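You operate a simulated robot arm through the tools that you are given. There is no shell and no other tool. Be economical: measure what you need, move in short steps, check, and stop when the job is done.

The job below is to be done with a simulated robot arm. You get a single attempt, and the scene is never put back.

JOB
Set the switch box cams: green to 25, yellow to 10 degrees.
Fine: shut the lid again.

The check looks at the end state, three seconds after you hand in, the way a careful person would. Anything else that was tipped, shoved, dropped, spilled or broken makes it a failure. A push-on lid holds only when it is set on centred and level and pressed home; a screw cap is set on level and turned clockwise until tight.

ROBOT AND FRAMES
A 6-joint arm with a fingered hand, hanging from a carriage that runs on a gantry, over the field with the corners [-251, 124.3], [-249.8, -23.7], [0.2, -21.7], [-1, 126.3] (x, y) and turns from -357 to 330 degrees about z. Base frame: it is fixed where the carriage stands at the start and does not move with it; the origin is on the floor, on the carriage's upright axis, x ahead of it, y to its left, z up. Readings come in cm, degrees, newtons and seconds.
With the tool pointing down near the work surface it reaches from about 10 to 46 cm from the robot's upright axis, wherever it stands. Its first joint turns from -166.0 to 166.0 degrees. Places, roughly: actuator five direction lever [-160, 280, 60]; actuator five lock pin [-170, 290, 50]; actuator one direction lever [-560, -10, 70]; actuator one lock pin [-580, 0, 60]; actuator six box lid [40, 10, 40]; actuator six direction lever [20, 0, 60]; actuator six green cam knob [40, 10, 40]; actuator six lock pin [30, 10, 50]; actuator six yellow cam knob [50, 0, 40]; blue gearbox lever [-170, 340, 50]; blue plug [-150, 275, 50]; blue pump lever [20, 50, 50]; blue test gauge [0, -150, 100]; cart five air lever [-60, 200, 110]; cart five hose coupling [-100, 200, 100]; cart five regulator knob [-80, 210, 110]. Payload 3.7 kg.
The TCP is the grasp point between the finger pads, 2.6 cm short of the fingertips. In the tool frame z runs along the fingers and y along their closing line. Largest opening 15.6 cm; the body of the gripper starts 7.3 cm behind the TCP. The gripper is a hand of 4 fingers: y runs from the thumb to the fingers, the wrist lies at [0, 0, -23.9] in the tool frame, and closing takes about 1.5 s.
Orientation is that of the tool frame in the base frame, as a unit quaternion [x, y, z, w]. With the fingers straight down and closing along the base's y, the tool's x points along the base's -x, its y along +y and its z along -z.

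CONTROLS
- The arm moves only by the tool step_arm. Its argument "series" is a list of rows, each a list of 2 entries, a list of its own where there are three numbers: the shift along the tool's x, y, z in units of 30 mm (1.0 is 30 mm), then the turn, a rotation vector about the tool's x, y, z in units of 6 degrees (1.0 is 6 degrees). In form: [[[tx, ty, tz], [wx, wy, wz]], ...]. A call has 1 to 20 rows; each row shifts and turns the commanded pose from where the row before left it, along the tool's axes as they then stand. "jaw" is the closure in counts, from 0 (fully open) to 255 (shut), set as the call begins (left out, the last holds). A call with a number of a shift or a turn outside -1 to 1 is refused whole. Each row takes 0.2 s and may step no farther than 5 cm and 8.6 degrees from the row before; otherwise, or with a gripper value out of range, the whole call is refused. Where a pose cannot be reached the arm comes as near as it can. A force on the tool above 40 N (or 10 N above the force at the start of the call, whichever is more), or a blocked arm, ends the call early, and 0.2 s more pass. Each finger travels about 4.5 cm/s and halts on what it meets, pressing with about 22 N; the grip force reading is that of the motor and also rises with nothing between the fingers. The clock runs only during rows and for 0.2 s after the last one: add rows that do not move to give the fingers time. The reply holds the time, the measured pose of the TCP, the force on the tool along the base axes, the opening and the grip force, in the units named above and with some noise, with the torque about the TCP (base axes, N m) and any sound that the robot's microphone picked up.
- Cameras (640 x 400 px; columns grow to the right, rows downward): "scene" is now at [24.08, 4.72, 149.65]; the picture's right is [0.66, -0.75, 0.00], its down [-0.70, -0.61, -0.36] and it looks along [0.27, 0.24, -0.93] (base axes); focal length 214 px, centre (320, 200). "wrist" rides on the gripper at [5.8, -5.8, -9.1] in the tool frame; the picture's right is [0.71, 0.71, 0.00], its down [-0.53, 0.53, -0.67] and it looks along [-0.47, 0.47, 0.74] (tool axes); focal length 265 px, centre (320, 200). There is no depth. A picture from a camera that has moved, and an enlarged one, comes with that camera's place and axes in the base frame and with its lens. The place of the scene camera against the robot may be out by one fixed shift of up to 2.5 cm in any direction.
- get_image(camera): a new picture of that camera. No time passes.
- raise_lower(by): slides the trunk up (or, below 0, down) by that many cm; the arm and the scene camera ride with it, the base frame stays. It gives what a move gives, with no picture.
- steer(legs): drives the robot by 1 to 6 legs, each [ahead, left, turn to the left] in cm, cm and degrees, along the robot's own axes; the way and the turn of a leg run together, so that a leg with both is an arc; at most 150 cm and 180 degrees a leg. The arm and the cameras ride along, it lands a little off, and it stops where it bumps. It keeps to its track: a leg is cut to what the track allows. It gives what a move gives.
- move_fingers(finger1, finger2, finger3, thumb_bend): sets how far each is bent, from 0 (flat) to 1 (curled in); at 0.3 the hand is open as for a grip, at 0.7 the pads meet at the TCP. One left out holds its place. A second passes; each finger stops where it meets its share of the squeeze, and holds until it gets a number again. A gripper value or a shape takes the hand back. It gives what a move gives, with no picture; readings hold the bend of each and the force on the fingers (four entries, about 0 where the hand has none), thumb and palm.
- hand_shape(shape): the hand has 4 fingers and takes this shape, open, in about a second: jaw (thumb against the fingers, like two jaws); tri (thumb and two fingers); tip (a fingertip pinch); poke (one finger out to press); point (the index stretched); flat (the hand flat); cup (the hand cupped); fist (a fist). The gripper value then closes the fingers along that shape, each until it touches; the sizes above hold for jaw. It gives what a move gives, with no picture.
- head_to(pan, tilt): turns the head with the scene camera to pan (to the left, within 155 degrees either way) and tilt (down, from -29 to 69), counted from straight ahead of the robot. It gives what a move gives.
- close_up(camera, box): a new picture of the part [left, top, right, bottom] of that camera's present view, enlarged. No time passes.
- sign_off(): hands the job in; it is judged then, once.

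Go step by step. Nothing tells you exact positions but the pictures and the camera data: compare them with the known pose of the tool, close in by small moves and look again before you grip or let go. The budget is 120 turns and 90 pictures, counting those below and the enlarged ones. Unless the task says otherwise, let go and move clear before handing in, and close with one line.

The tools are called as a command line: name --argument value ..., lists and objects as JSON in quotes. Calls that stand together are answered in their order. step_arm: Moves the arm, as the interface text tells. Its arguments: {"type":"object","properties":{"series":{"type":"array"},"jaw":{"type":"number"}},"required":["series"]} The other tools are called the same way: raise_lower (by) slides the trunk up or down; hand_shape (shape) gives the hand a shape; move_fingers (finger1, finger2, finger3, thumb_bend) moves the fingers one by one; steer (legs) drives the base; head_to (pan, tilt) turns the head that bears the scene camera; get_image (camera) takes a picture; close_up (camera, box) takes an enlarged picture of a part of a camera's view; sign_off () hands the job in.

At the start:

```text
clock: 0.0
position: [38.69, 9.38, 79.81]
orientation: [-0.001, 1.0, 0.0, 0.0]
contact_force: [-0.9, -0.4, 0.0]
moment: [0.0, 0.0, -0.01]
width: 15.58
grip_force: 0.0
shape: jaw
bend: [0.3, 0.3, 0.3, 0.3]
finger forces: [0.0, 0.1, 0.0, 0.0, 0.0, 0.0]
trunk travel left (down, up): [-33.2, 34.7]
robot x, y, heading: [-0.21, -0.27, 0.0]
head pan, tilt: [41.2, 68.8]
```

scene: 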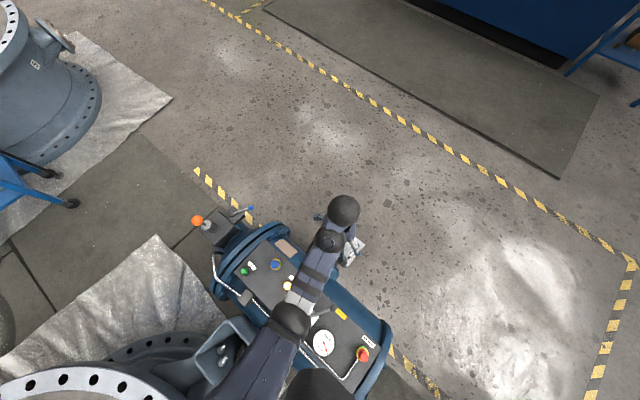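
wrist: 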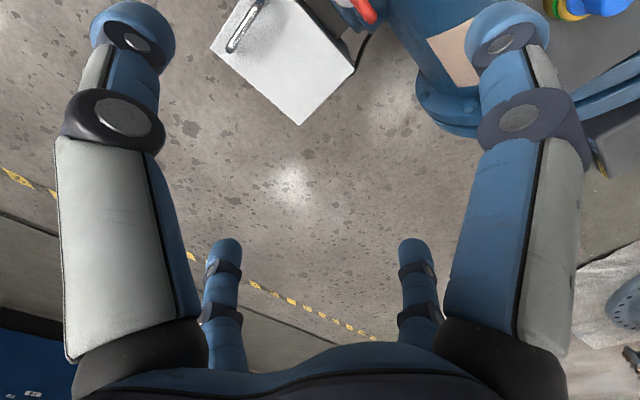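

I see the actuator with a light-grey box below the hand, presumably the switch box with its lid. I'll look closer.

close_up --camera "wrist" --box '[180, 0, 420, 150]'

close_up --camera "scene" --box '[180, 180, 420, 400]'

```text
2.67 times, centred on (300, 75) of wrist
camera zoom: at [32.97, 3.59, 89.02], right [-0.71, 0.71, 0.0], down [0.53, 0.53, 0.67], along [0.47, 0.47, -0.74], focal length 708 px, centre (373, 533)
```

zoom: 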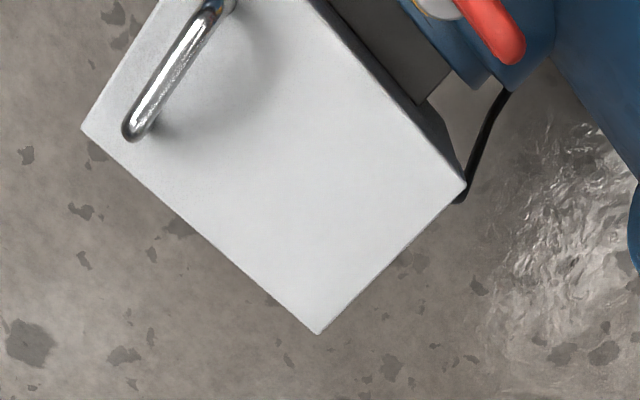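

```text
1.82 times, centred on (300, 290) of scene
camera zoom: at [24.08, 4.72, 149.65], right [0.66, -0.75, 0.0], down [-0.7, -0.61, -0.36], along [0.27, 0.24, -0.93], focal length 390 px, centre (356, 36)
```

zoom: 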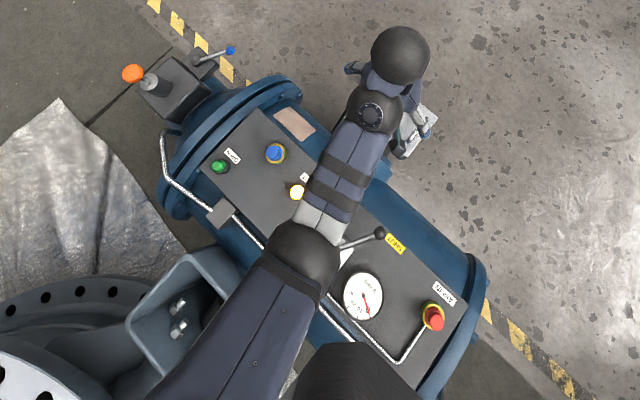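

The box lies about x 38–51, y -1–16, with a handle on its lid. I'll pull the hand back so the wrist camera sees the whole of it.

step_arm --series '[[[0.6, -0.85, 0], [0, 0, 0]], [[0.6, -0.85, 0], [0, 0, 0]], [[0.6, -0.85, 0], [0, 0, 0]], [[0.6, -0.85, 0], [0, 0, 0]], [[0.6, -0.85, 0], [0, 0, 0]], [[0.6, -0.85, 0], [0, 0, 0]], [[0.6, -0.85, 0], [0, 0, 0]], [[0.6, -0.85, 0], [0, 0, 0]]]'

get_image --camera "wrist"

get_image --camera "scene"

```text
clock: 1.8
position: [25.4, -10.88, 76.75]
orientation: [0.0, 1.0, -0.001, 0.002]
contact_force: [0.3, 0.2, -0.5]
moment: [0.0, 0.01, -0.02]
width: 15.61
grip_force: 0.1
shape: jaw
bend: [0.3, 0.3, 0.3, 0.3]
finger forces: [0.0, 0.0, 0.1, 0.0, 0.0, 0.0]
out of reach, approached as far as the arm can: row 1, 2, 3, 4, 6
trunk travel left (down, up): [-33.2, 34.7]
robot x, y, heading: [-0.18, 0.2, 0.1]
head pan, tilt: [41.2, 68.8]
```

```text
85 pictures are left
camera wrist: at [19.43, -16.66, 86.0], right [-0.71, 0.71, 0.0], down [0.52, 0.53, 0.67], along [0.47, 0.47, -0.74], focal length 265 px, centre (320, 200)
```

wrist: 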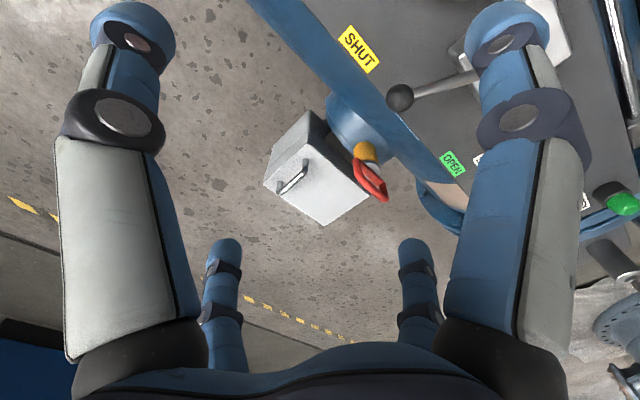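

```text
84 pictures are left
camera scene: at [24.07, 4.72, 149.65], right [0.66, -0.75, 0.0], down [-0.7, -0.61, -0.36], along [0.27, 0.24, -0.93], focal length 214 px, centre (320, 200)
```

scene: 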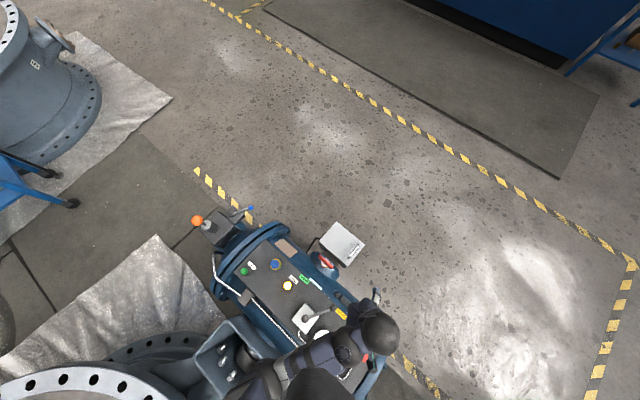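

close_up --camera "wrist" --box '[240, 90, 400, 240]'

close_up --camera "scene" --box '[260, 200, 400, 300]'

```text
2.67 times, centred on (320, 165) of wrist
camera zoom: at [19.43, -16.66, 86.0], right [-0.71, 0.71, 0.0], down [0.52, 0.53, 0.67], along [0.47, 0.47, -0.74], focal length 708 px, centre (320, 293)
```

zoom: 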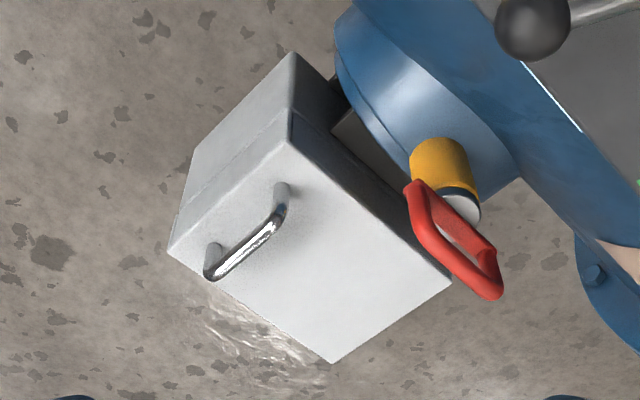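

```text
4.00 times, centred on (330, 250) of scene
camera zoom: at [24.07, 4.72, 149.65], right [0.66, -0.75, 0.0], down [-0.7, -0.61, -0.36], along [0.27, 0.24, -0.93], focal length 858 px, centre (280, 0)
```

zoom: 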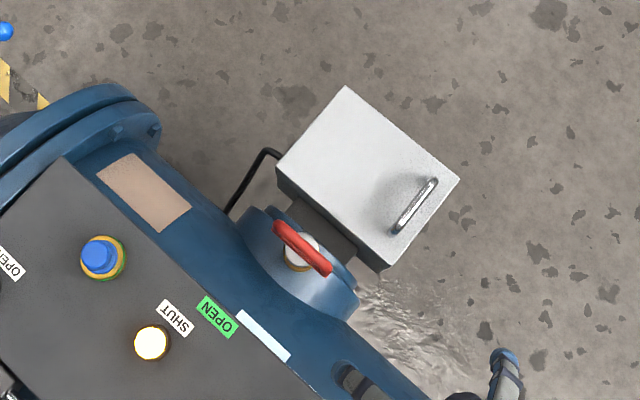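

The lid's top is at z≈45, x 37–51, y -2–16, with a handle along x at about (44, 1). It is probably hinged at its +y edge. I'll go above the handle.

step_arm --series '[[[-0.775, 0.49, 0.5], [0, 0, 0]], [[-0.775, 0.49, 0.5], [0, 0, 0]], [[-0.775, 0.49, 0.5], [0, 0, 0]], [[-0.775, 0.49, 0.5], [0, 0, 0]], [[-0.775, 0.49, 0.5], [0, 0, 0]], [[-0.775, 0.49, 0.5], [0, 0, 0]], [[-0.775, 0.49, 0.5], [0, 0, 0]], [[-0.775, 0.49, 0.5], [0, 0, 0]]]'

get_image --camera "wrist"

close_up --camera "scene" --box '[260, 180, 420, 300]'

```text
clock: 3.6
position: [43.78, 0.81, 65.02]
orientation: [0.0, 1.0, 0.0, 0.0]
contact_force: [-0.1, -0.4, -0.8]
moment: [-0.01, 0.04, 0.01]
width: 15.56
grip_force: 0.0
shape: jaw
bend: [0.3, 0.3, 0.3, 0.3]
finger forces: [0.0, 0.0, 0.1, 0.1, 0.0, 0.0]
trunk travel left (down, up): [-33.2, 34.7]
robot x, y, heading: [0.02, 0.04, 0.4]
head pan, tilt: [41.2, 68.8]
```

```text
81 pictures are left
camera wrist: at [38.02, -4.94, 74.26], right [-0.71, 0.71, 0.0], down [0.53, 0.53, 0.67], along [0.47, 0.47, -0.74], focal length 265 px, centre (320, 200)
```

wrist: 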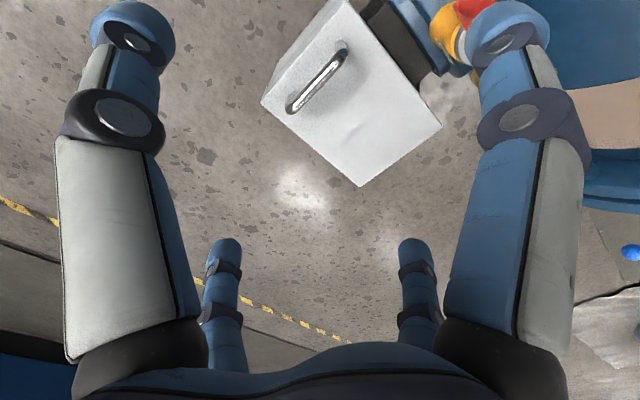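

```text
3.33 times, centred on (340, 240) of scene
camera zoom: at [24.11, 4.73, 149.66], right [0.66, -0.75, 0.0], down [-0.7, -0.61, -0.36], along [0.27, 0.24, -0.93], focal length 715 px, centre (253, 67)
```

zoom: 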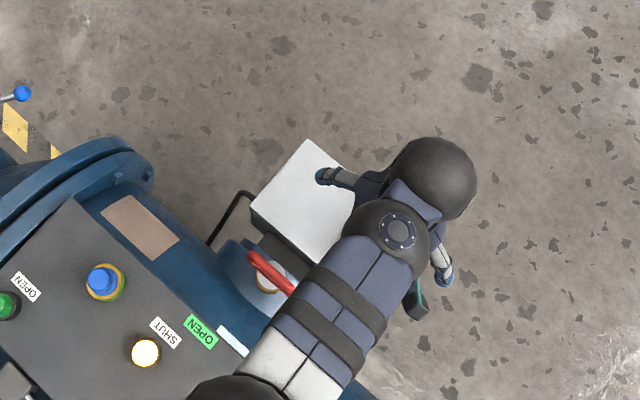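

The hand is centred over the handle. I'll descend to just above the lid surface with the fingers open.

step_arm --series '[[[0, 0, 0.9], [0, 0, 0]], [[0, 0, 0.9], [0, 0, 0]], [[0, 0, 0.9], [0, 0, 0]], [[0, 0, 0.9], [0, 0, 0]], [[0, 0, 0.9], [0, 0, 0]], [[0, 0, 0.6], [0, 0, 0]]]' --jaw 90

get_image --camera "wrist"

```text
clock: 5.0
position: [38.6, 0.56, 55.65]
orientation: [0.0, 1.0, 0.0, 0.0]
contact_force: [0.2, -0.2, -0.1]
moment: [0.01, 0.02, -0.01]
width: 10.14
grip_force: 0.1
shape: jaw
bend: [0.31, 0.31, 0.31, 0.7]
finger forces: [0.0, 0.0, 0.0, 0.0, 0.0, 0.1]
out of reach, approached as far as the arm can: row 2, 3, 4, 5, 6
trunk travel left (down, up): [-33.2, 34.7]
robot x, y, heading: [-0.06, -0.04, -0.1]
head pan, tilt: [41.2, 68.8]
```

```text
79 pictures are left
camera wrist: at [32.78, -5.16, 65.0], right [-0.71, 0.71, 0.0], down [0.53, 0.53, 0.67], along [0.47, 0.47, -0.74], focal length 265 px, centre (320, 200)
```

wrist: 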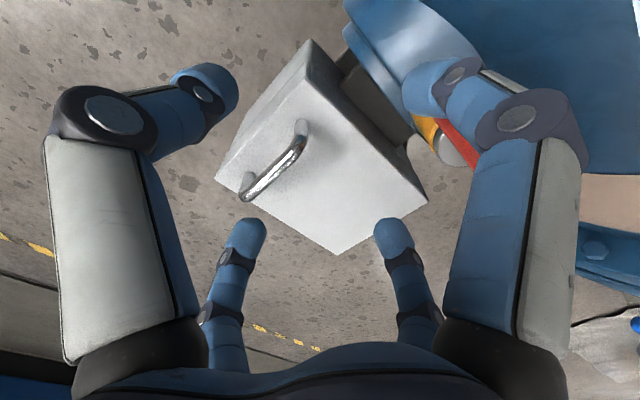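

The arm ran out of reach low down, so the trunk has to come down. I'll rise first, then lower the trunk.

step_arm --series '[[[0, 0, -0.9], [0, 0, 0]], [[0, 0, -0.9], [0, 0, 0]], [[0, 0, -0.9], [0, 0, 0]], [[0, 0, -0.9], [0, 0, 0]], [[0, 0, -0.9], [0, 0, 0]]]' --jaw 0

raise_lower --by -10

get_image --camera "scene"

```text
clock: 6.2
position: [38.61, 0.78, 69.53]
orientation: [-0.001, 1.0, 0.0, -0.001]
contact_force: [1.0, -0.7, 1.2]
moment: [0.04, 0.02, -0.04]
width: 15.57
grip_force: 0.0
shape: jaw
bend: [0.3, 0.3, 0.3, 0.3]
finger forces: [0.0, 0.0, 0.1, 0.1, 0.0, 0.1]
trunk travel left (down, up): [-33.2, 34.7]
robot x, y, heading: [0.06, -0.01, -0.2]
head pan, tilt: [41.2, 68.8]
```

```text
clock: 7.5
position: [38.71, 0.63, 59.37]
orientation: [0.0, 1.0, -0.001, 0.0]
contact_force: [0.9, -0.3, -0.1]
moment: [0.02, -0.02, -0.01]
width: 15.57
grip_force: 0.1
shape: jaw
bend: [0.3, 0.3, 0.3, 0.3]
finger forces: [0.1, 0.1, 0.0, 0.1, 0.0, 0.1]
trunk travel left (down, up): [-23.2, 44.7]
robot x, y, heading: [0.07, -0.17, -0.0]
head pan, tilt: [41.2, 68.8]
```

```text
78 pictures are left
camera scene: at [24.08, 4.72, 139.66], right [0.66, -0.75, 0.0], down [-0.7, -0.61, -0.36], along [0.27, 0.24, -0.93], focal length 214 px, centre (320, 200)
```

scene: 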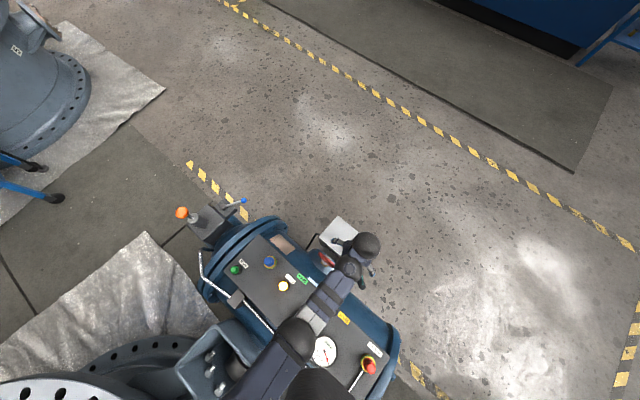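

Next I'll move over the handle and down, with the lower trunk giving more reach.

step_arm --series '[[[-0.6, 0.03, 0], [0, 0, 0]], [[-0.6, 0.03, 0], [0, 0, 0]], [[-0.57, 0.03, 0], [0, 0, 0]], [[0, 0, 0.9], [0, 0, 0]], [[0, 0, 0.9], [0, 0, 0]], [[0, 0, 0.9], [0, 0, 0]], [[0, 0, 0.7], [0, 0, 0]]]'

get_image --camera "wrist"

```text
clock: 9.1
position: [43.72, 1.02, 50.42]
orientation: [0.0, 1.0, 0.0, 0.0]
contact_force: [0.1, -0.6, -0.5]
moment: [-0.03, -0.07, 0.01]
width: 15.57
grip_force: 0.1
shape: jaw
bend: [0.3, 0.3, 0.3, 0.3]
finger forces: [0.0, 0.0, 0.0, 0.0, 0.1, 0.1]
out of reach, approached as far as the arm can: row 7
trunk travel left (down, up): [-23.2, 44.7]
robot x, y, heading: [-0.17, -0.08, 0.0]
head pan, tilt: [41.2, 68.8]
```

```text
77 pictures are left
camera wrist: at [37.94, -4.82, 59.59], right [-0.71, 0.71, 0.0], down [0.53, 0.53, 0.67], along [0.47, 0.47, -0.74], focal length 265 px, centre (320, 200)
```

wrist: 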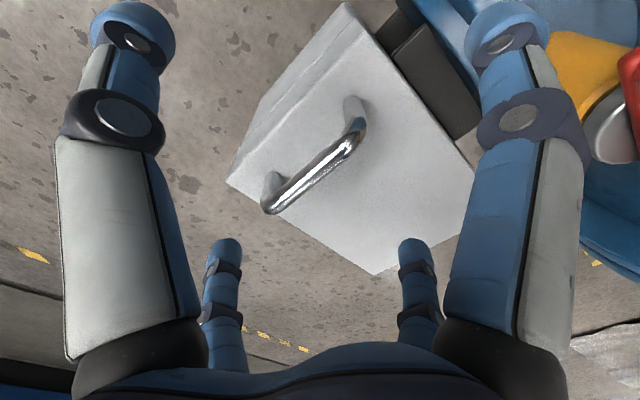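

The bar is about 2 cm below the grasp point. I'll lower the trunk the last bit and close.

raise_lower --by -2.0

step_arm --series '[[[0, 0, 0], [0, 0, 0]], [[0, 0, 0], [0, 0, 0]], [[0, 0, 0], [0, 0, 0]], [[0, 0, 0], [0, 0, 0]], [[0, 0, 0], [0, 0, 0]], [[0, 0, 0], [0, 0, 0]], [[0, 0, 0], [0, 0, 0]], [[0, 0, 0], [0, 0, 0]], [[0, 0, 0], [0, 0, 0]], [[0, 0, 0], [0, 0, 0]]]' --jaw 255

get_image --camera "wrist"

```text
clock: 9.8
position: [43.89, 0.97, 48.4]
orientation: [-0.001, 1.0, 0.0, 0.0]
contact_force: [0.3, 0.6, 0.1]
moment: [0.03, 0.02, 0.0]
width: 15.58
grip_force: 0.0
shape: jaw
bend: [0.3, 0.3, 0.3, 0.3]
finger forces: [0.0, 0.1, 0.0, 0.0, 0.0, 0.1]
trunk travel left (down, up): [-21.2, 46.7]
robot x, y, heading: [0.0, 0.33, 0.3]
head pan, tilt: [41.2, 68.8]
```

```text
clock: 12.0
position: [43.88, 1.06, 48.35]
orientation: [0.0, 1.0, 0.001, 0.0]
contact_force: [0.4, -0.2, -2.5]
moment: [0.06, -0.18, -0.03]
width: 2.3
grip_force: 21.7
shape: jaw
bend: [0.42, 0.7, 0.31, 0.72]
finger forces: [20.5, 17.0, 20.3, 0.0, 18.6, 0.0]
trunk travel left (down, up): [-21.2, 46.7]
robot x, y, heading: [0.14, -0.15, 0.2]
head pan, tilt: [41.2, 68.8]
```

```text
76 pictures are left
camera wrist: at [38.02, -4.82, 57.6], right [-0.71, 0.71, 0.0], down [0.53, 0.53, 0.67], along [0.47, 0.47, -0.74], focal length 265 px, centre (320, 200)
```

wrist: 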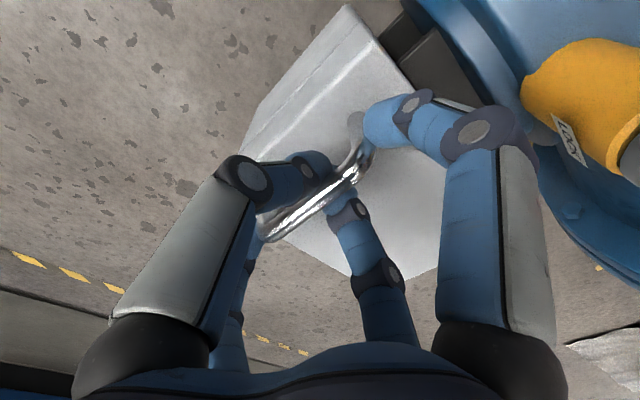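

I have the handle. I'll try a small lift along the arc to learn how the lid opens.

step_arm --series '[[[0, 0.03, -0.15], [0, 0, 0]], [[0, 0.03, -0.15], [0, 0, 0]], [[0, 0.03, -0.15], [0, 0, 0]], [[0, 0.03, -0.15], [0, 0, 0]]]'

get_image --camera "wrist"

close_up --camera "scene" --box '[260, 180, 420, 300]'

```text
clock: 13.0
position: [43.81, 1.79, 50.18]
orientation: [0.0, 1.0, 0.0, -0.001]
contact_force: [0.8, 11.4, -9.7]
moment: [0.06, -0.17, 0.01]
width: 2.23
grip_force: 21.7
shape: jaw
bend: [0.42, 0.7, 0.31, 0.72]
finger forces: [20.4, 22.3, 21.0, 0.1, 16.9, 0.0]
trunk travel left (down, up): [-21.2, 46.7]
robot x, y, heading: [-0.16, -0.04, 0.1]
head pan, tilt: [41.2, 68.8]
```

```text
75 pictures are left
camera wrist: at [38.03, -4.08, 59.34], right [-0.71, 0.71, 0.0], down [0.53, 0.53, 0.67], along [0.47, 0.48, -0.74], focal length 265 px, centre (320, 200)
```

wrist: 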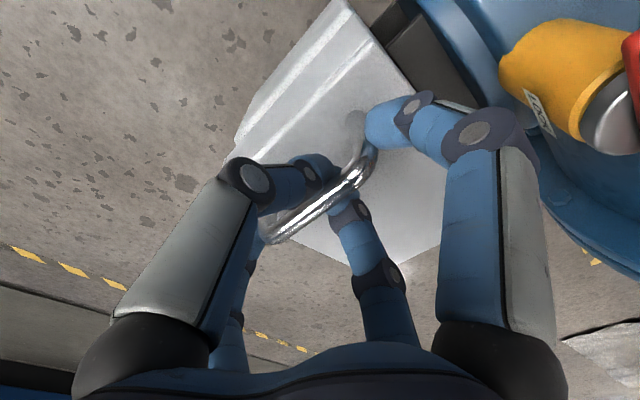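

```text
3.33 times, centred on (340, 240) of scene
camera zoom: at [24.06, 4.93, 137.65], right [0.66, -0.75, 0.0], down [-0.7, -0.61, -0.36], along [0.27, 0.24, -0.93], focal length 715 px, centre (253, 67)
```

zoom: 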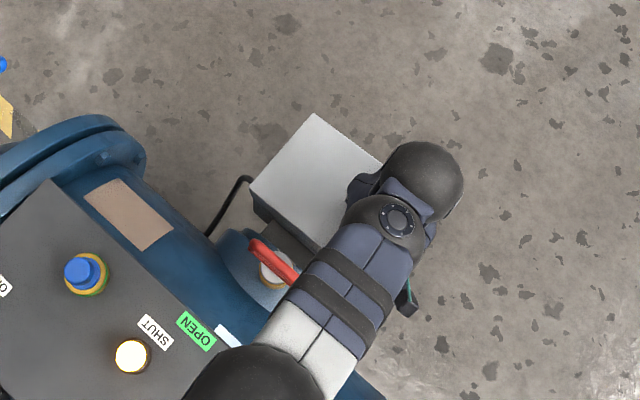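

The lid tilts up about its +y edge, so it is hinged there. I'll follow the arc while tilting the hand a little.

step_arm --series '[[[0, 0.233, -0.333], [0.417, 0, 0]], [[0, 0.26, -0.385], [0.417, 0, 0]], [[0, 0.275, -0.369], [0.417, 0, 0]], [[0, 0.29, -0.374], [0.417, 0, 0]]]'

get_image --camera "wrist"

```text
clock: 14.0
position: [43.77, 5.26, 54.48]
orientation: [-0.002, 0.996, -0.086, -0.001]
contact_force: [4.5, 18.1, -25.1]
moment: [0.04, -0.21, 0.08]
width: 2.19
grip_force: 21.9
shape: jaw
bend: [0.42, 0.7, 0.31, 0.72]
finger forces: [18.9, 26.6, 21.6, 0.0, 14.9, 0.0]
trunk travel left (down, up): [-21.2, 46.7]
robot x, y, heading: [0.16, -0.15, 0.0]
head pan, tilt: [41.2, 68.8]
```

```text
73 pictures are left
camera wrist: at [37.99, 1.13, 64.51], right [-0.71, 0.69, -0.12], down [0.52, 0.63, 0.57], along [0.47, 0.34, -0.81], focal length 265 px, centre (320, 200)
```

wrist: 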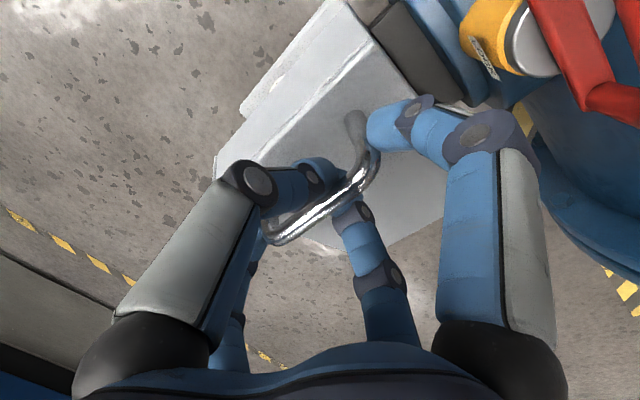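

The force is mainly pulling toward the hinge, so my arc is too wide. I'll ease inward and read the force again.

step_arm --series '[[[0, 0.18, 0.147], [0, 0, 0]], [[0, 0, 0], [0, 0, 0]]]'

```text
clock: 14.6
position: [43.8, 5.11, 54.0]
orientation: [0.0, 0.996, -0.088, 0.0]
contact_force: [-2.5, 0.8, -3.3]
moment: [-0.08, -0.19, 0.04]
width: 2.19
grip_force: 22.2
shape: jaw
bend: [0.42, 0.7, 0.31, 0.72]
finger forces: [22.0, 20.2, 20.9, 0.0, 20.8, 0.0]
trunk travel left (down, up): [-21.2, 46.7]
robot x, y, heading: [0.17, -0.04, -0.0]
head pan, tilt: [41.2, 68.8]
```

The arc (hinge at about y 15.7, z 42, radius 16) is confirmed. I'll continue to about 45°.

step_arm --series '[[[0, 0.285, -0.324], [0.417, 0, 0]], [[0, 0.289, -0.313], [0.417, 0, 0]], [[0, 0.305, -0.303], [0.417, 0, 0]], [[0, 0.314, -0.291], [0.417, 0, 0]], [[0, 0, 0], [0, 0, 0]]]'

get_image --camera "wrist"

close_up --camera "scene" --box '[240, 160, 440, 300]'

```text
clock: 15.8
position: [43.67, 9.66, 56.59]
orientation: [0.0, 0.985, -0.174, 0.0]
contact_force: [-3.0, -3.5, 2.7]
moment: [-0.2, -0.21, 0.09]
width: 2.22
grip_force: 21.6
shape: jaw
bend: [0.42, 0.7, 0.31, 0.72]
finger forces: [23.6, 21.9, 22.5, 0.1, 19.2, 0.0]
trunk travel left (down, up): [-21.2, 46.7]
robot x, y, heading: [-0.02, 0.02, 0.1]
head pan, tilt: [41.2, 68.8]
```

```text
72 pictures are left
camera wrist: at [37.97, 7.18, 67.19], right [-0.71, 0.66, -0.24], down [0.53, 0.72, 0.45], along [0.47, 0.19, -0.86], focal length 265 px, centre (320, 200)
```

wrist: 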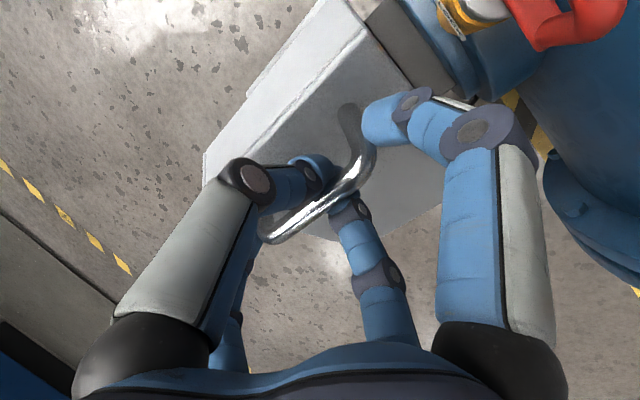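

```text
2.86 times, centred on (340, 230) of scene
camera zoom: at [24.04, 4.66, 137.64], right [0.66, -0.75, 0.0], down [-0.7, -0.61, -0.36], along [0.27, 0.24, -0.93], focal length 613 px, centre (263, 114)
```

zoom: 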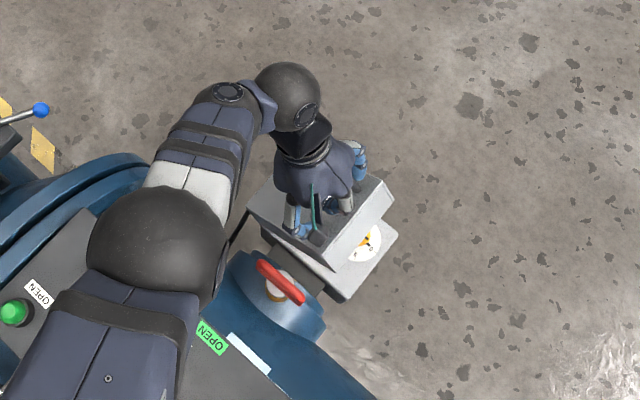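

The lid is at about 45° and the cam dial shows inside. I'll continue along the arc.

step_arm --series '[[[0, 0.315, -0.313], [0, 0, 0]], [[0, 0.361, -0.256], [0, 0, 0]], [[0, 0.391, -0.231], [0, 0, 0]], [[0, 0, 0], [0, 0, 0]]]'

```text
clock: 16.8
position: [43.62, 13.63, 57.96]
orientation: [-0.001, 0.985, -0.174, 0.003]
contact_force: [9.9, -1.5, -7.2]
moment: [-0.38, -0.47, 0.13]
width: 2.22
grip_force: 21.7
shape: jaw
bend: [0.81, 0.7, 0.29, 0.72]
finger forces: [20.5, 28.8, 24.3, 0.1, 15.9, 0.1]
out of reach, approached as far as the arm can: row 3
trunk travel left (down, up): [-21.2, 46.7]
robot x, y, heading: [-0.17, 0.39, 0.2]
head pan, tilt: [41.2, 68.8]
```

I'm at the reach limit with the lid at about 60°. The arc is now nearly flat in +y, so I'll drive the carriage left a little.

steer --legs '[[0, 3, 0]]'

```text
clock: 17.6
position: [43.59, 16.67, 58.01]
orientation: [0.0, 0.985, -0.173, 0.001]
contact_force: [5.0, -1.9, 15.1]
moment: [-0.31, -0.4, 0.11]
width: 2.28
grip_force: 22.4
shape: jaw
bend: [0.81, 0.7, 0.29, 0.72]
finger forces: [19.4, 0.1, 21.2, 0.1, 0.1, 0.1]
trunk travel left (down, up): [-21.2, 46.7]
robot x, y, heading: [-0.2, 2.84, -0.1]
head pan, tilt: [41.2, 68.8]
```

get_image --camera "wrist"

close_up --camera "scene" --box '[240, 160, 440, 300]'

```text
70 pictures are left
camera wrist: at [37.7, 14.24, 68.64], right [-0.71, 0.66, -0.24], down [0.52, 0.72, 0.45], along [0.48, 0.19, -0.86], focal length 265 px, centre (320, 200)
```

wrist: 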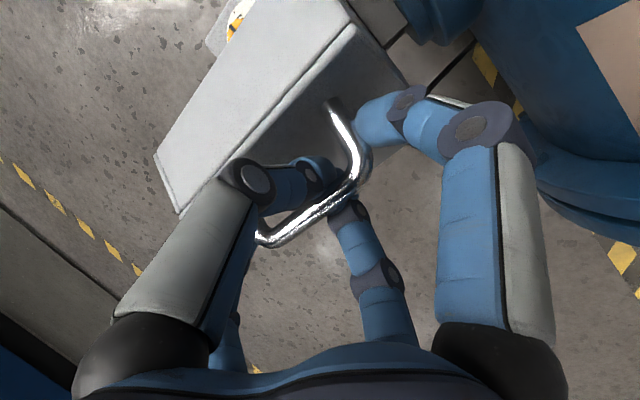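

```text
2.86 times, centred on (340, 230) of scene
camera zoom: at [24.21, 7.73, 137.72], right [0.66, -0.75, 0.0], down [-0.7, -0.61, -0.36], along [0.27, 0.24, -0.93], focal length 613 px, centre (263, 114)
```

zoom: 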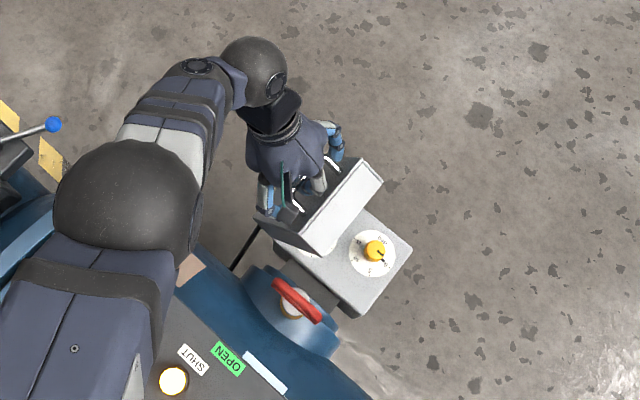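

The lid is at about 70°. I'll ease down slightly and drive on left, following the falling arc.

step_arm --series '[[[0, 0.03, 0.1], [0.3, 0, 0]], [[0, 0, 0], [0, 0, 0]]]'

steer --legs '[[0, 3, 0]]'

get_image --camera "wrist"

close_up --camera "scene" --box '[240, 160, 440, 300]'

```text
clock: 18.2
position: [43.32, 16.53, 57.95]
orientation: [-0.001, 0.982, -0.187, 0.006]
contact_force: [19.3, -0.6, -4.1]
moment: [-0.19, -0.36, 0.07]
width: 2.28
grip_force: 22.3
shape: jaw
bend: [0.81, 0.7, 0.28, 0.72]
finger forces: [17.9, 23.2, 24.8, 0.1, 16.4, 0.0]
out of reach, approached as far as the arm can: row 1
trunk travel left (down, up): [-21.2, 46.7]
robot x, y, heading: [0.05, 3.45, 0.0]
head pan, tilt: [41.2, 68.8]
```

```text
clock: 19.1
position: [43.16, 19.31, 58.05]
orientation: [0.002, 0.982, -0.188, 0.006]
contact_force: [22.0, -2.2, -13.7]
moment: [-0.37, -0.53, 0.17]
width: 2.22
grip_force: 22.1
shape: jaw
bend: [0.82, 0.7, 0.26, 0.72]
finger forces: [17.1, 27.0, 24.3, 0.1, 15.1, 0.1]
trunk travel left (down, up): [-21.2, 46.7]
robot x, y, heading: [-0.04, 5.99, 0.1]
head pan, tilt: [41.2, 68.8]
```

```text
68 pictures are left
camera wrist: at [37.23, 17.24, 68.64], right [-0.71, 0.66, -0.27], down [0.52, 0.74, 0.43], along [0.48, 0.16, -0.86], focal length 265 px, centre (320, 200)
```

wrist: 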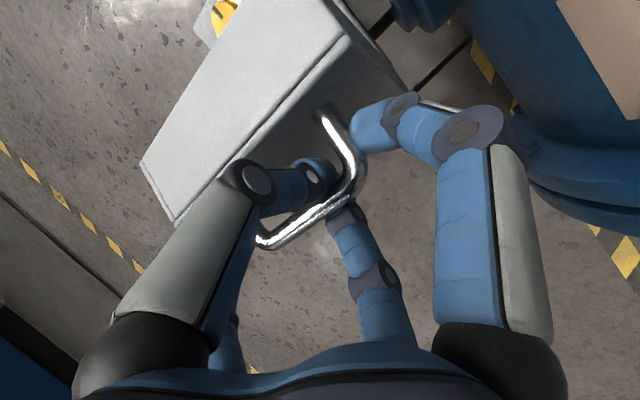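

```text
2.86 times, centred on (340, 230) of scene
camera zoom: at [24.34, 10.6, 137.72], right [0.66, -0.75, 0.0], down [-0.7, -0.61, -0.36], along [0.28, 0.24, -0.93], focal length 613 px, centre (263, 114)
```

zoom: 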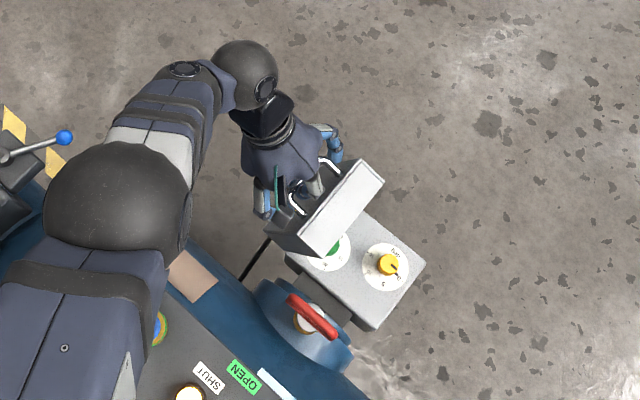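

I'll reduce tilt a little to regain reach and lower slightly, then drive on left.

step_arm --series '[[[0, 0, 0.0], [-0.5, 0, 0]], [[0, 0, 0.1], [-0.5, 0, 0]], [[0, 0, 0], [0, 0, 0]]]'

steer --legs '[[0, 2.5, 0]]'

step_arm --series '[[[0, 0, 0.15], [0, 0, 0]], [[0, 0, 0], [0, 0, 0]]]'

close_up --camera "scene" --box '[240, 160, 440, 300]'

```text
clock: 19.9
position: [43.01, 19.34, 57.82]
orientation: [0.0, 0.991, -0.136, 0.006]
contact_force: [14.5, -1.7, -5.0]
moment: [-0.1, -0.2, 0.05]
width: 2.22
grip_force: 22.3
shape: jaw
bend: [0.82, 0.7, 0.27, 0.72]
finger forces: [13.1, 20.7, 18.6, 0.0, 0.1, 0.1]
trunk travel left (down, up): [-21.2, 46.7]
robot x, y, heading: [0.29, 6.3, -0.1]
head pan, tilt: [41.2, 68.8]
```

```text
clock: 20.8
position: [42.99, 20.94, 57.31]
orientation: [0.001, 0.99, -0.14, 0.007]
contact_force: [14.1, -3.7, -18.6]
moment: [-0.18, -0.11, 0.02]
width: 2.19
grip_force: 22.6
shape: jaw
bend: [0.82, 0.7, 0.28, 0.72]
finger forces: [13.3, 24.8, 20.2, 0.0, 15.9, 0.1]
trunk travel left (down, up): [-21.2, 46.7]
robot x, y, heading: [-0.19, 7.7, -0.3]
head pan, tilt: [41.2, 68.8]
stopped in leg 1: the force on the tool passed its limit at 44 N (the readings are from after the stop); the commanded pose is now the measured one
```

```text
clock: 21.4
position: [42.98, 21.14, 57.11]
orientation: [0.0, 0.99, -0.138, 0.007]
contact_force: [11.9, 0.1, -3.8]
moment: [-0.01, -0.31, 0.07]
width: 2.1
grip_force: 21.6
shape: jaw
bend: [0.82, 0.7, 0.28, 0.72]
finger forces: [10.5, 0.0, 17.7, 0.0, 0.0, 0.0]
trunk travel left (down, up): [-21.2, 46.7]
robot x, y, heading: [-0.52, 8.4, -0.3]
head pan, tilt: [41.2, 68.8]
```

```text
2.86 times, centred on (340, 230) of scene
camera zoom: at [24.2, 12.88, 137.72], right [0.66, -0.75, 0.0], down [-0.7, -0.61, -0.36], along [0.27, 0.24, -0.93], focal length 613 px, centre (263, 114)
```

zoom: 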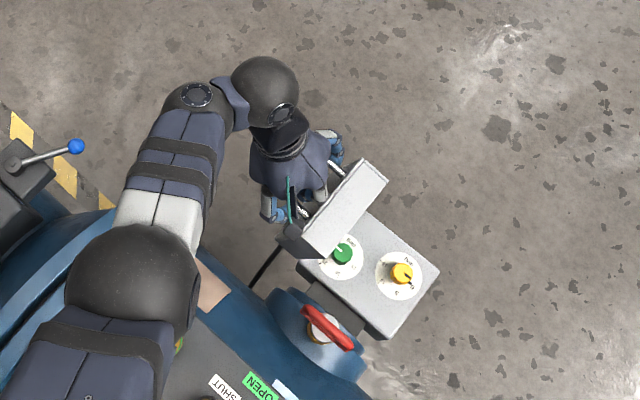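

The lid is near 88°, with both knobs visible. I'll continue with the arm past vertical.

step_arm --series '[[[0, 0.357, 0.036], [0, 0, 0]], [[0, 0.366, 0.068], [0, 0, 0]], [[0, 0.37, 0.085], [0, 0, 0]], [[0, 0, 0], [0, 0, 0]]]'

get_image --camera "wrist"

close_up --camera "scene" --box '[240, 160, 440, 300]'

```text
clock: 22.4
position: [43.02, 24.14, 55.61]
orientation: [0.0, 0.99, -0.138, 0.007]
contact_force: [14.6, -2.1, -2.6]
moment: [-0.08, -0.14, 0.0]
width: 1.88
grip_force: 21.7
shape: jaw
bend: [0.82, 0.7, 0.31, 0.72]
finger forces: [8.2, 0.1, 18.6, 0.0, 1.6, 0.0]
trunk travel left (down, up): [-21.2, 46.7]
robot x, y, heading: [-0.24, 8.17, -0.3]
head pan, tilt: [41.2, 68.8]
```

```text
65 pictures are left
camera wrist: at [37.03, 20.94, 66.1], right [-0.71, 0.68, -0.2], down [0.52, 0.69, 0.51], along [0.48, 0.25, -0.84], focal length 265 px, centre (320, 200)
```

wrist: 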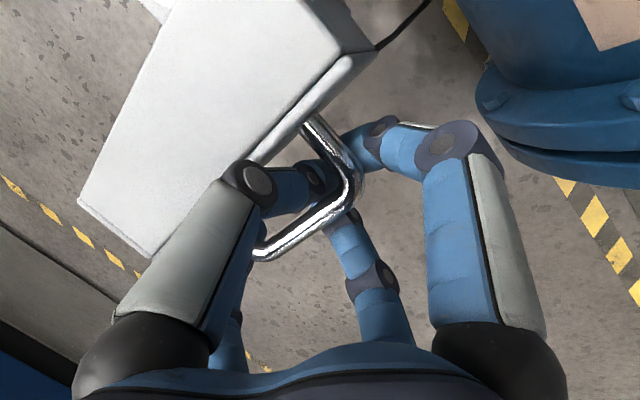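

```text
2.86 times, centred on (340, 230) of scene
camera zoom: at [24.25, 12.85, 137.72], right [0.66, -0.75, 0.0], down [-0.7, -0.61, -0.36], along [0.28, 0.24, -0.93], focal length 613 px, centre (263, 114)
```

zoom: 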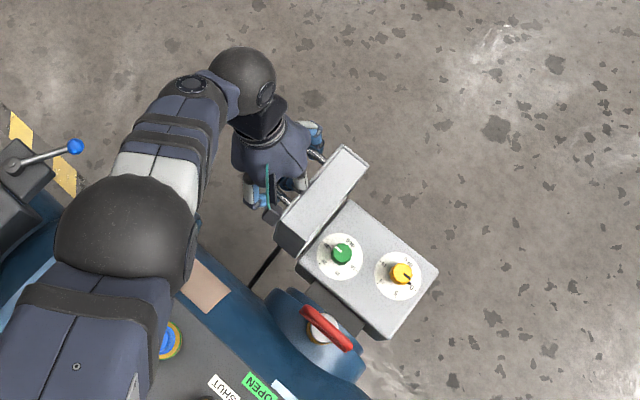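

The lid is at about 100°. A bit further until the stop, watching force.

step_arm --series '[[[0, 0.32, 0.092], [0, 0, 0]], [[0, 0.31, 0.12], [0, 0, 0]], [[0, 0.3, 0.14], [0, 0, 0]], [[0, 0, 0], [0, 0, 0]]]'

```text
clock: 23.4
position: [42.65, 24.84, 55.41]
orientation: [0.001, 0.99, -0.139, 0.009]
contact_force: [30.1, -8.6, -17.1]
moment: [-0.07, 0.24, -0.14]
width: 1.98
grip_force: 21.6
shape: jaw
bend: [0.82, 0.7, 0.29, 0.72]
finger forces: [10.2, 0.0, 30.9, 0.0, 2.4, 0.1]
out of reach, approached as far as the arm can: row 1, 2, 3
trunk travel left (down, up): [-21.2, 46.7]
robot x, y, heading: [-0.6, 8.24, -0.3]
head pan, tilt: [41.2, 68.8]
```

steer --legs '[[0, 1.5, 0]]'

step_arm --series '[[[0, 0, 0.2], [0, 0, 0]], [[0, 0, 0], [0, 0, 0]]]'

get_image --camera "wrist"

```text
clock: 24.2
position: [42.7, 25.36, 55.26]
orientation: [0.005, 0.99, -0.14, 0.014]
contact_force: [21.4, -9.2, -18.1]
moment: [-0.15, 0.4, -0.19]
width: 1.97
grip_force: 21.5
shape: jaw
bend: [0.82, 0.7, 0.3, 0.72]
finger forces: [9.8, 0.0, 29.7, 0.0, 4.4, 0.0]
trunk travel left (down, up): [-21.2, 46.7]
robot x, y, heading: [0.16, 8.67, -0.2]
head pan, tilt: [41.2, 68.8]
stopped in leg 1: the force on the tool passed its limit at 50 N (the readings are from after the stop); the commanded pose is now the measured one
```

```text
clock: 24.8
position: [42.75, 25.56, 55.17]
orientation: [0.004, 0.99, -0.138, 0.014]
contact_force: [23.0, -4.4, 6.0]
moment: [-1.14, 0.33, -0.18]
width: 1.92
grip_force: 22.2
shape: jaw
bend: [0.82, 0.7, 0.3, 0.72]
finger forces: [8.6, 0.0, 29.0, 0.0, 25.5, 0.1]
out of reach, approached as far as the arm can: row 1
trunk travel left (down, up): [-21.2, 46.7]
robot x, y, heading: [-0.24, 9.22, -0.3]
head pan, tilt: [41.2, 68.8]
```

```text
63 pictures are left
camera wrist: at [36.52, 22.58, 65.36], right [-0.7, 0.68, -0.21], down [0.51, 0.69, 0.51], along [0.5, 0.25, -0.83], focal length 265 px, centre (320, 200)
```

wrist: 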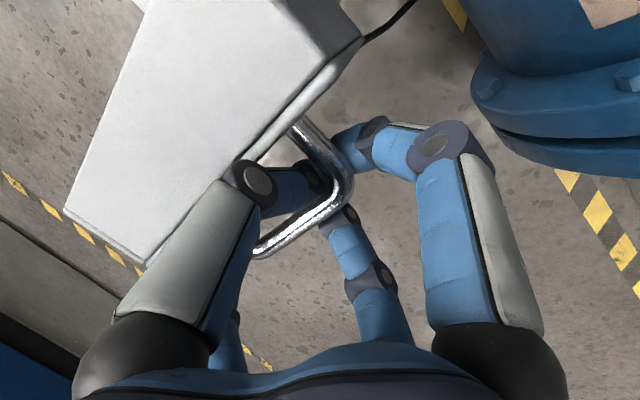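

The lid is at about 104°, likely on its stop. I'll open the three fingers only, keeping the thumb so that it doesn't push the lid.

move_fingers --finger1 0.3 --finger2 0.3 --finger3 0.2

get_image --camera "wrist"

close_up --camera "scene" --box '[240, 160, 440, 300]'

```text
clock: 25.8
position: [42.47, 25.87, 54.94]
orientation: [0.004, 0.99, -0.137, 0.012]
contact_force: [17.5, 1.4, 16.2]
moment: [-1.36, 0.11, 0.18]
width: 7.1
grip_force: 28.5
shape: fingers
bend: [0.3, 0.3, 0.2, 0.72]
finger forces: [0.0, 0.0, 0.1, 0.0, 57.0, 0.0]
trunk travel left (down, up): [-21.2, 46.7]
robot x, y, heading: [-0.26, 9.22, -0.2]
head pan, tilt: [41.2, 68.8]
```

```text
62 pictures are left
camera wrist: at [36.36, 22.69, 65.29], right [-0.7, 0.68, -0.21], down [0.52, 0.69, 0.51], along [0.49, 0.25, -0.83], focal length 265 px, centre (320, 200)
```

wrist: 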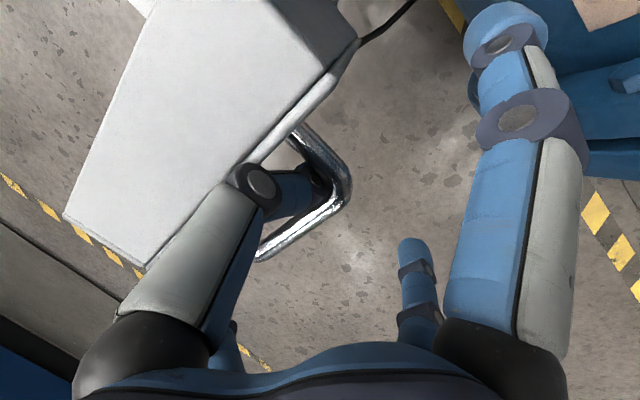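

```text
2.86 times, centred on (340, 230) of scene
camera zoom: at [24.38, 13.85, 137.77], right [0.66, -0.75, 0.0], down [-0.7, -0.61, -0.37], along [0.28, 0.24, -0.93], focal length 613 px, centre (263, 114)
```

zoom: 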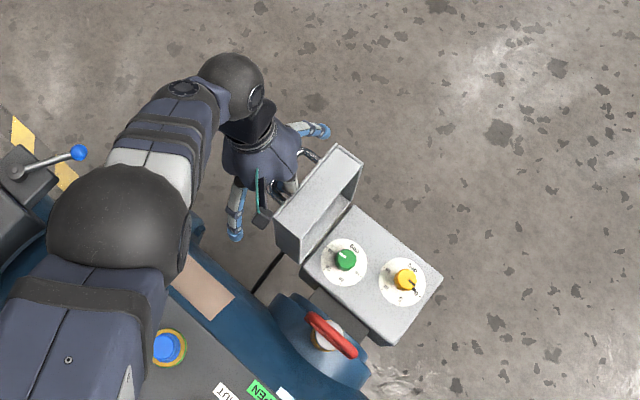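

The fingers are off; the thumb is still pressing inside the handle loop. I'll relax it slightly and lift straight up.

move_fingers --thumb_bend 0.66

step_arm --series '[[[0, 0, -0.2], [0, 0, 0]], [[0, 0, -0.2], [0, 0, 0]], [[0, 0, -0.2], [0, 0, 0]]]'

get_image --camera "wrist"

```text
clock: 26.8
position: [42.1, 25.81, 54.92]
orientation: [0.004, 0.99, -0.138, 0.01]
contact_force: [11.2, 4.6, 9.1]
moment: [-0.18, 0.14, 0.22]
width: 7.11
grip_force: 6.1
shape: fingers
bend: [0.3, 0.3, 0.2, 0.69]
finger forces: [0.1, 0.0, 0.0, 0.1, 12.2, 0.0]
trunk travel left (down, up): [-21.2, 46.7]
robot x, y, heading: [-0.01, 8.95, -0.0]
head pan, tilt: [41.2, 68.8]
```

```text
clock: 27.6
position: [42.14, 26.25, 55.98]
orientation: [0.003, 0.99, -0.141, 0.007]
contact_force: [6.4, -2.8, -8.7]
moment: [0.16, -0.07, 0.15]
width: 7.29
grip_force: 4.1
shape: fingers
bend: [0.3, 0.3, 0.2, 0.65]
finger forces: [0.0, 0.0, 0.1, 0.1, 9.2, 0.0]
out of reach, approached as far as the arm can: row 2
trunk travel left (down, up): [-21.2, 46.7]
robot x, y, heading: [-0.3, 9.34, -0.1]
head pan, tilt: [41.2, 68.8]
```

```text
60 pictures are left
camera wrist: at [36.08, 23.19, 66.37], right [-0.7, 0.68, -0.21], down [0.52, 0.69, 0.5], along [0.49, 0.24, -0.84], focal length 265 px, centre (320, 200)
```

wrist: 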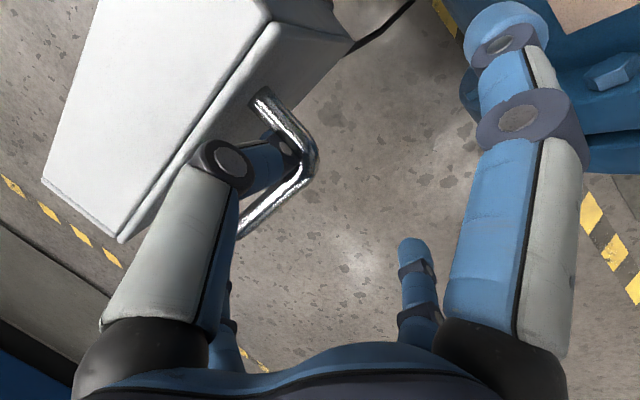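

step_arm --series '[[[0.1, 0, -0.3], [0, 0, 0]], [[0.1, 0, -0.3], [0, 0, 0]], [[0.1, 0, -0.3], [0, 0, 0]], [[0.1, 0, -0.3], [0, 0, 0]], [[0, 0, -0.3], [0, 0, 0]]]'

get_image --camera "wrist"

close_up --camera "scene" --box '[240, 160, 440, 300]'

```text
clock: 28.8
position: [42.85, 28.87, 59.06]
orientation: [0.002, 0.99, -0.14, 0.009]
contact_force: [0.1, -0.5, -0.2]
moment: [-0.01, 0.0, -0.01]
width: 7.21
grip_force: 0.0
shape: fingers
bend: [0.3, 0.3, 0.2, 0.66]
finger forces: [0.1, 0.0, 0.1, 0.0, 0.0, 0.0]
out of reach, approached as far as the arm can: row 1, 2, 3, 4, 5
trunk travel left (down, up): [-21.2, 46.7]
robot x, y, heading: [0.05, 9.1, 0.1]
head pan, tilt: [41.2, 68.8]
```

```text
59 pictures are left
camera wrist: at [36.83, 25.83, 69.5], right [-0.7, 0.68, -0.21], down [0.52, 0.69, 0.5], along [0.49, 0.25, -0.84], focal length 265 px, centre (320, 200)
```

wrist: 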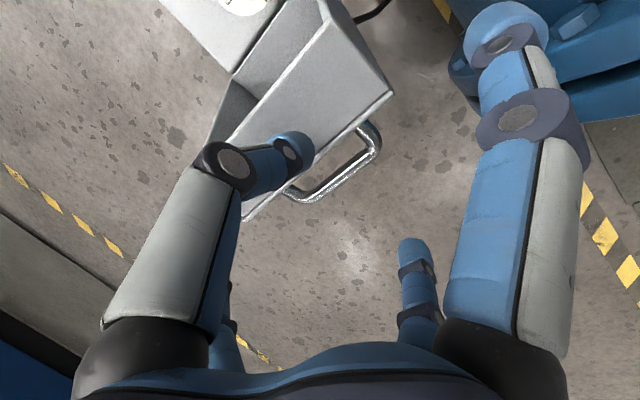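

```text
2.86 times, centred on (340, 230) of scene
camera zoom: at [24.02, 13.83, 137.65], right [0.66, -0.75, 0.0], down [-0.7, -0.61, -0.36], along [0.27, 0.24, -0.93], focal length 613 px, centre (263, 114)
```

zoom: 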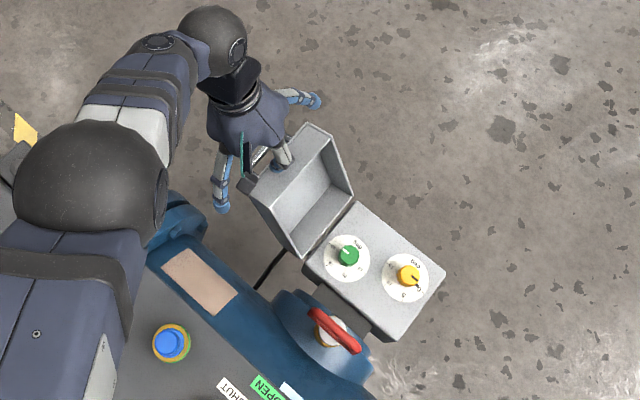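

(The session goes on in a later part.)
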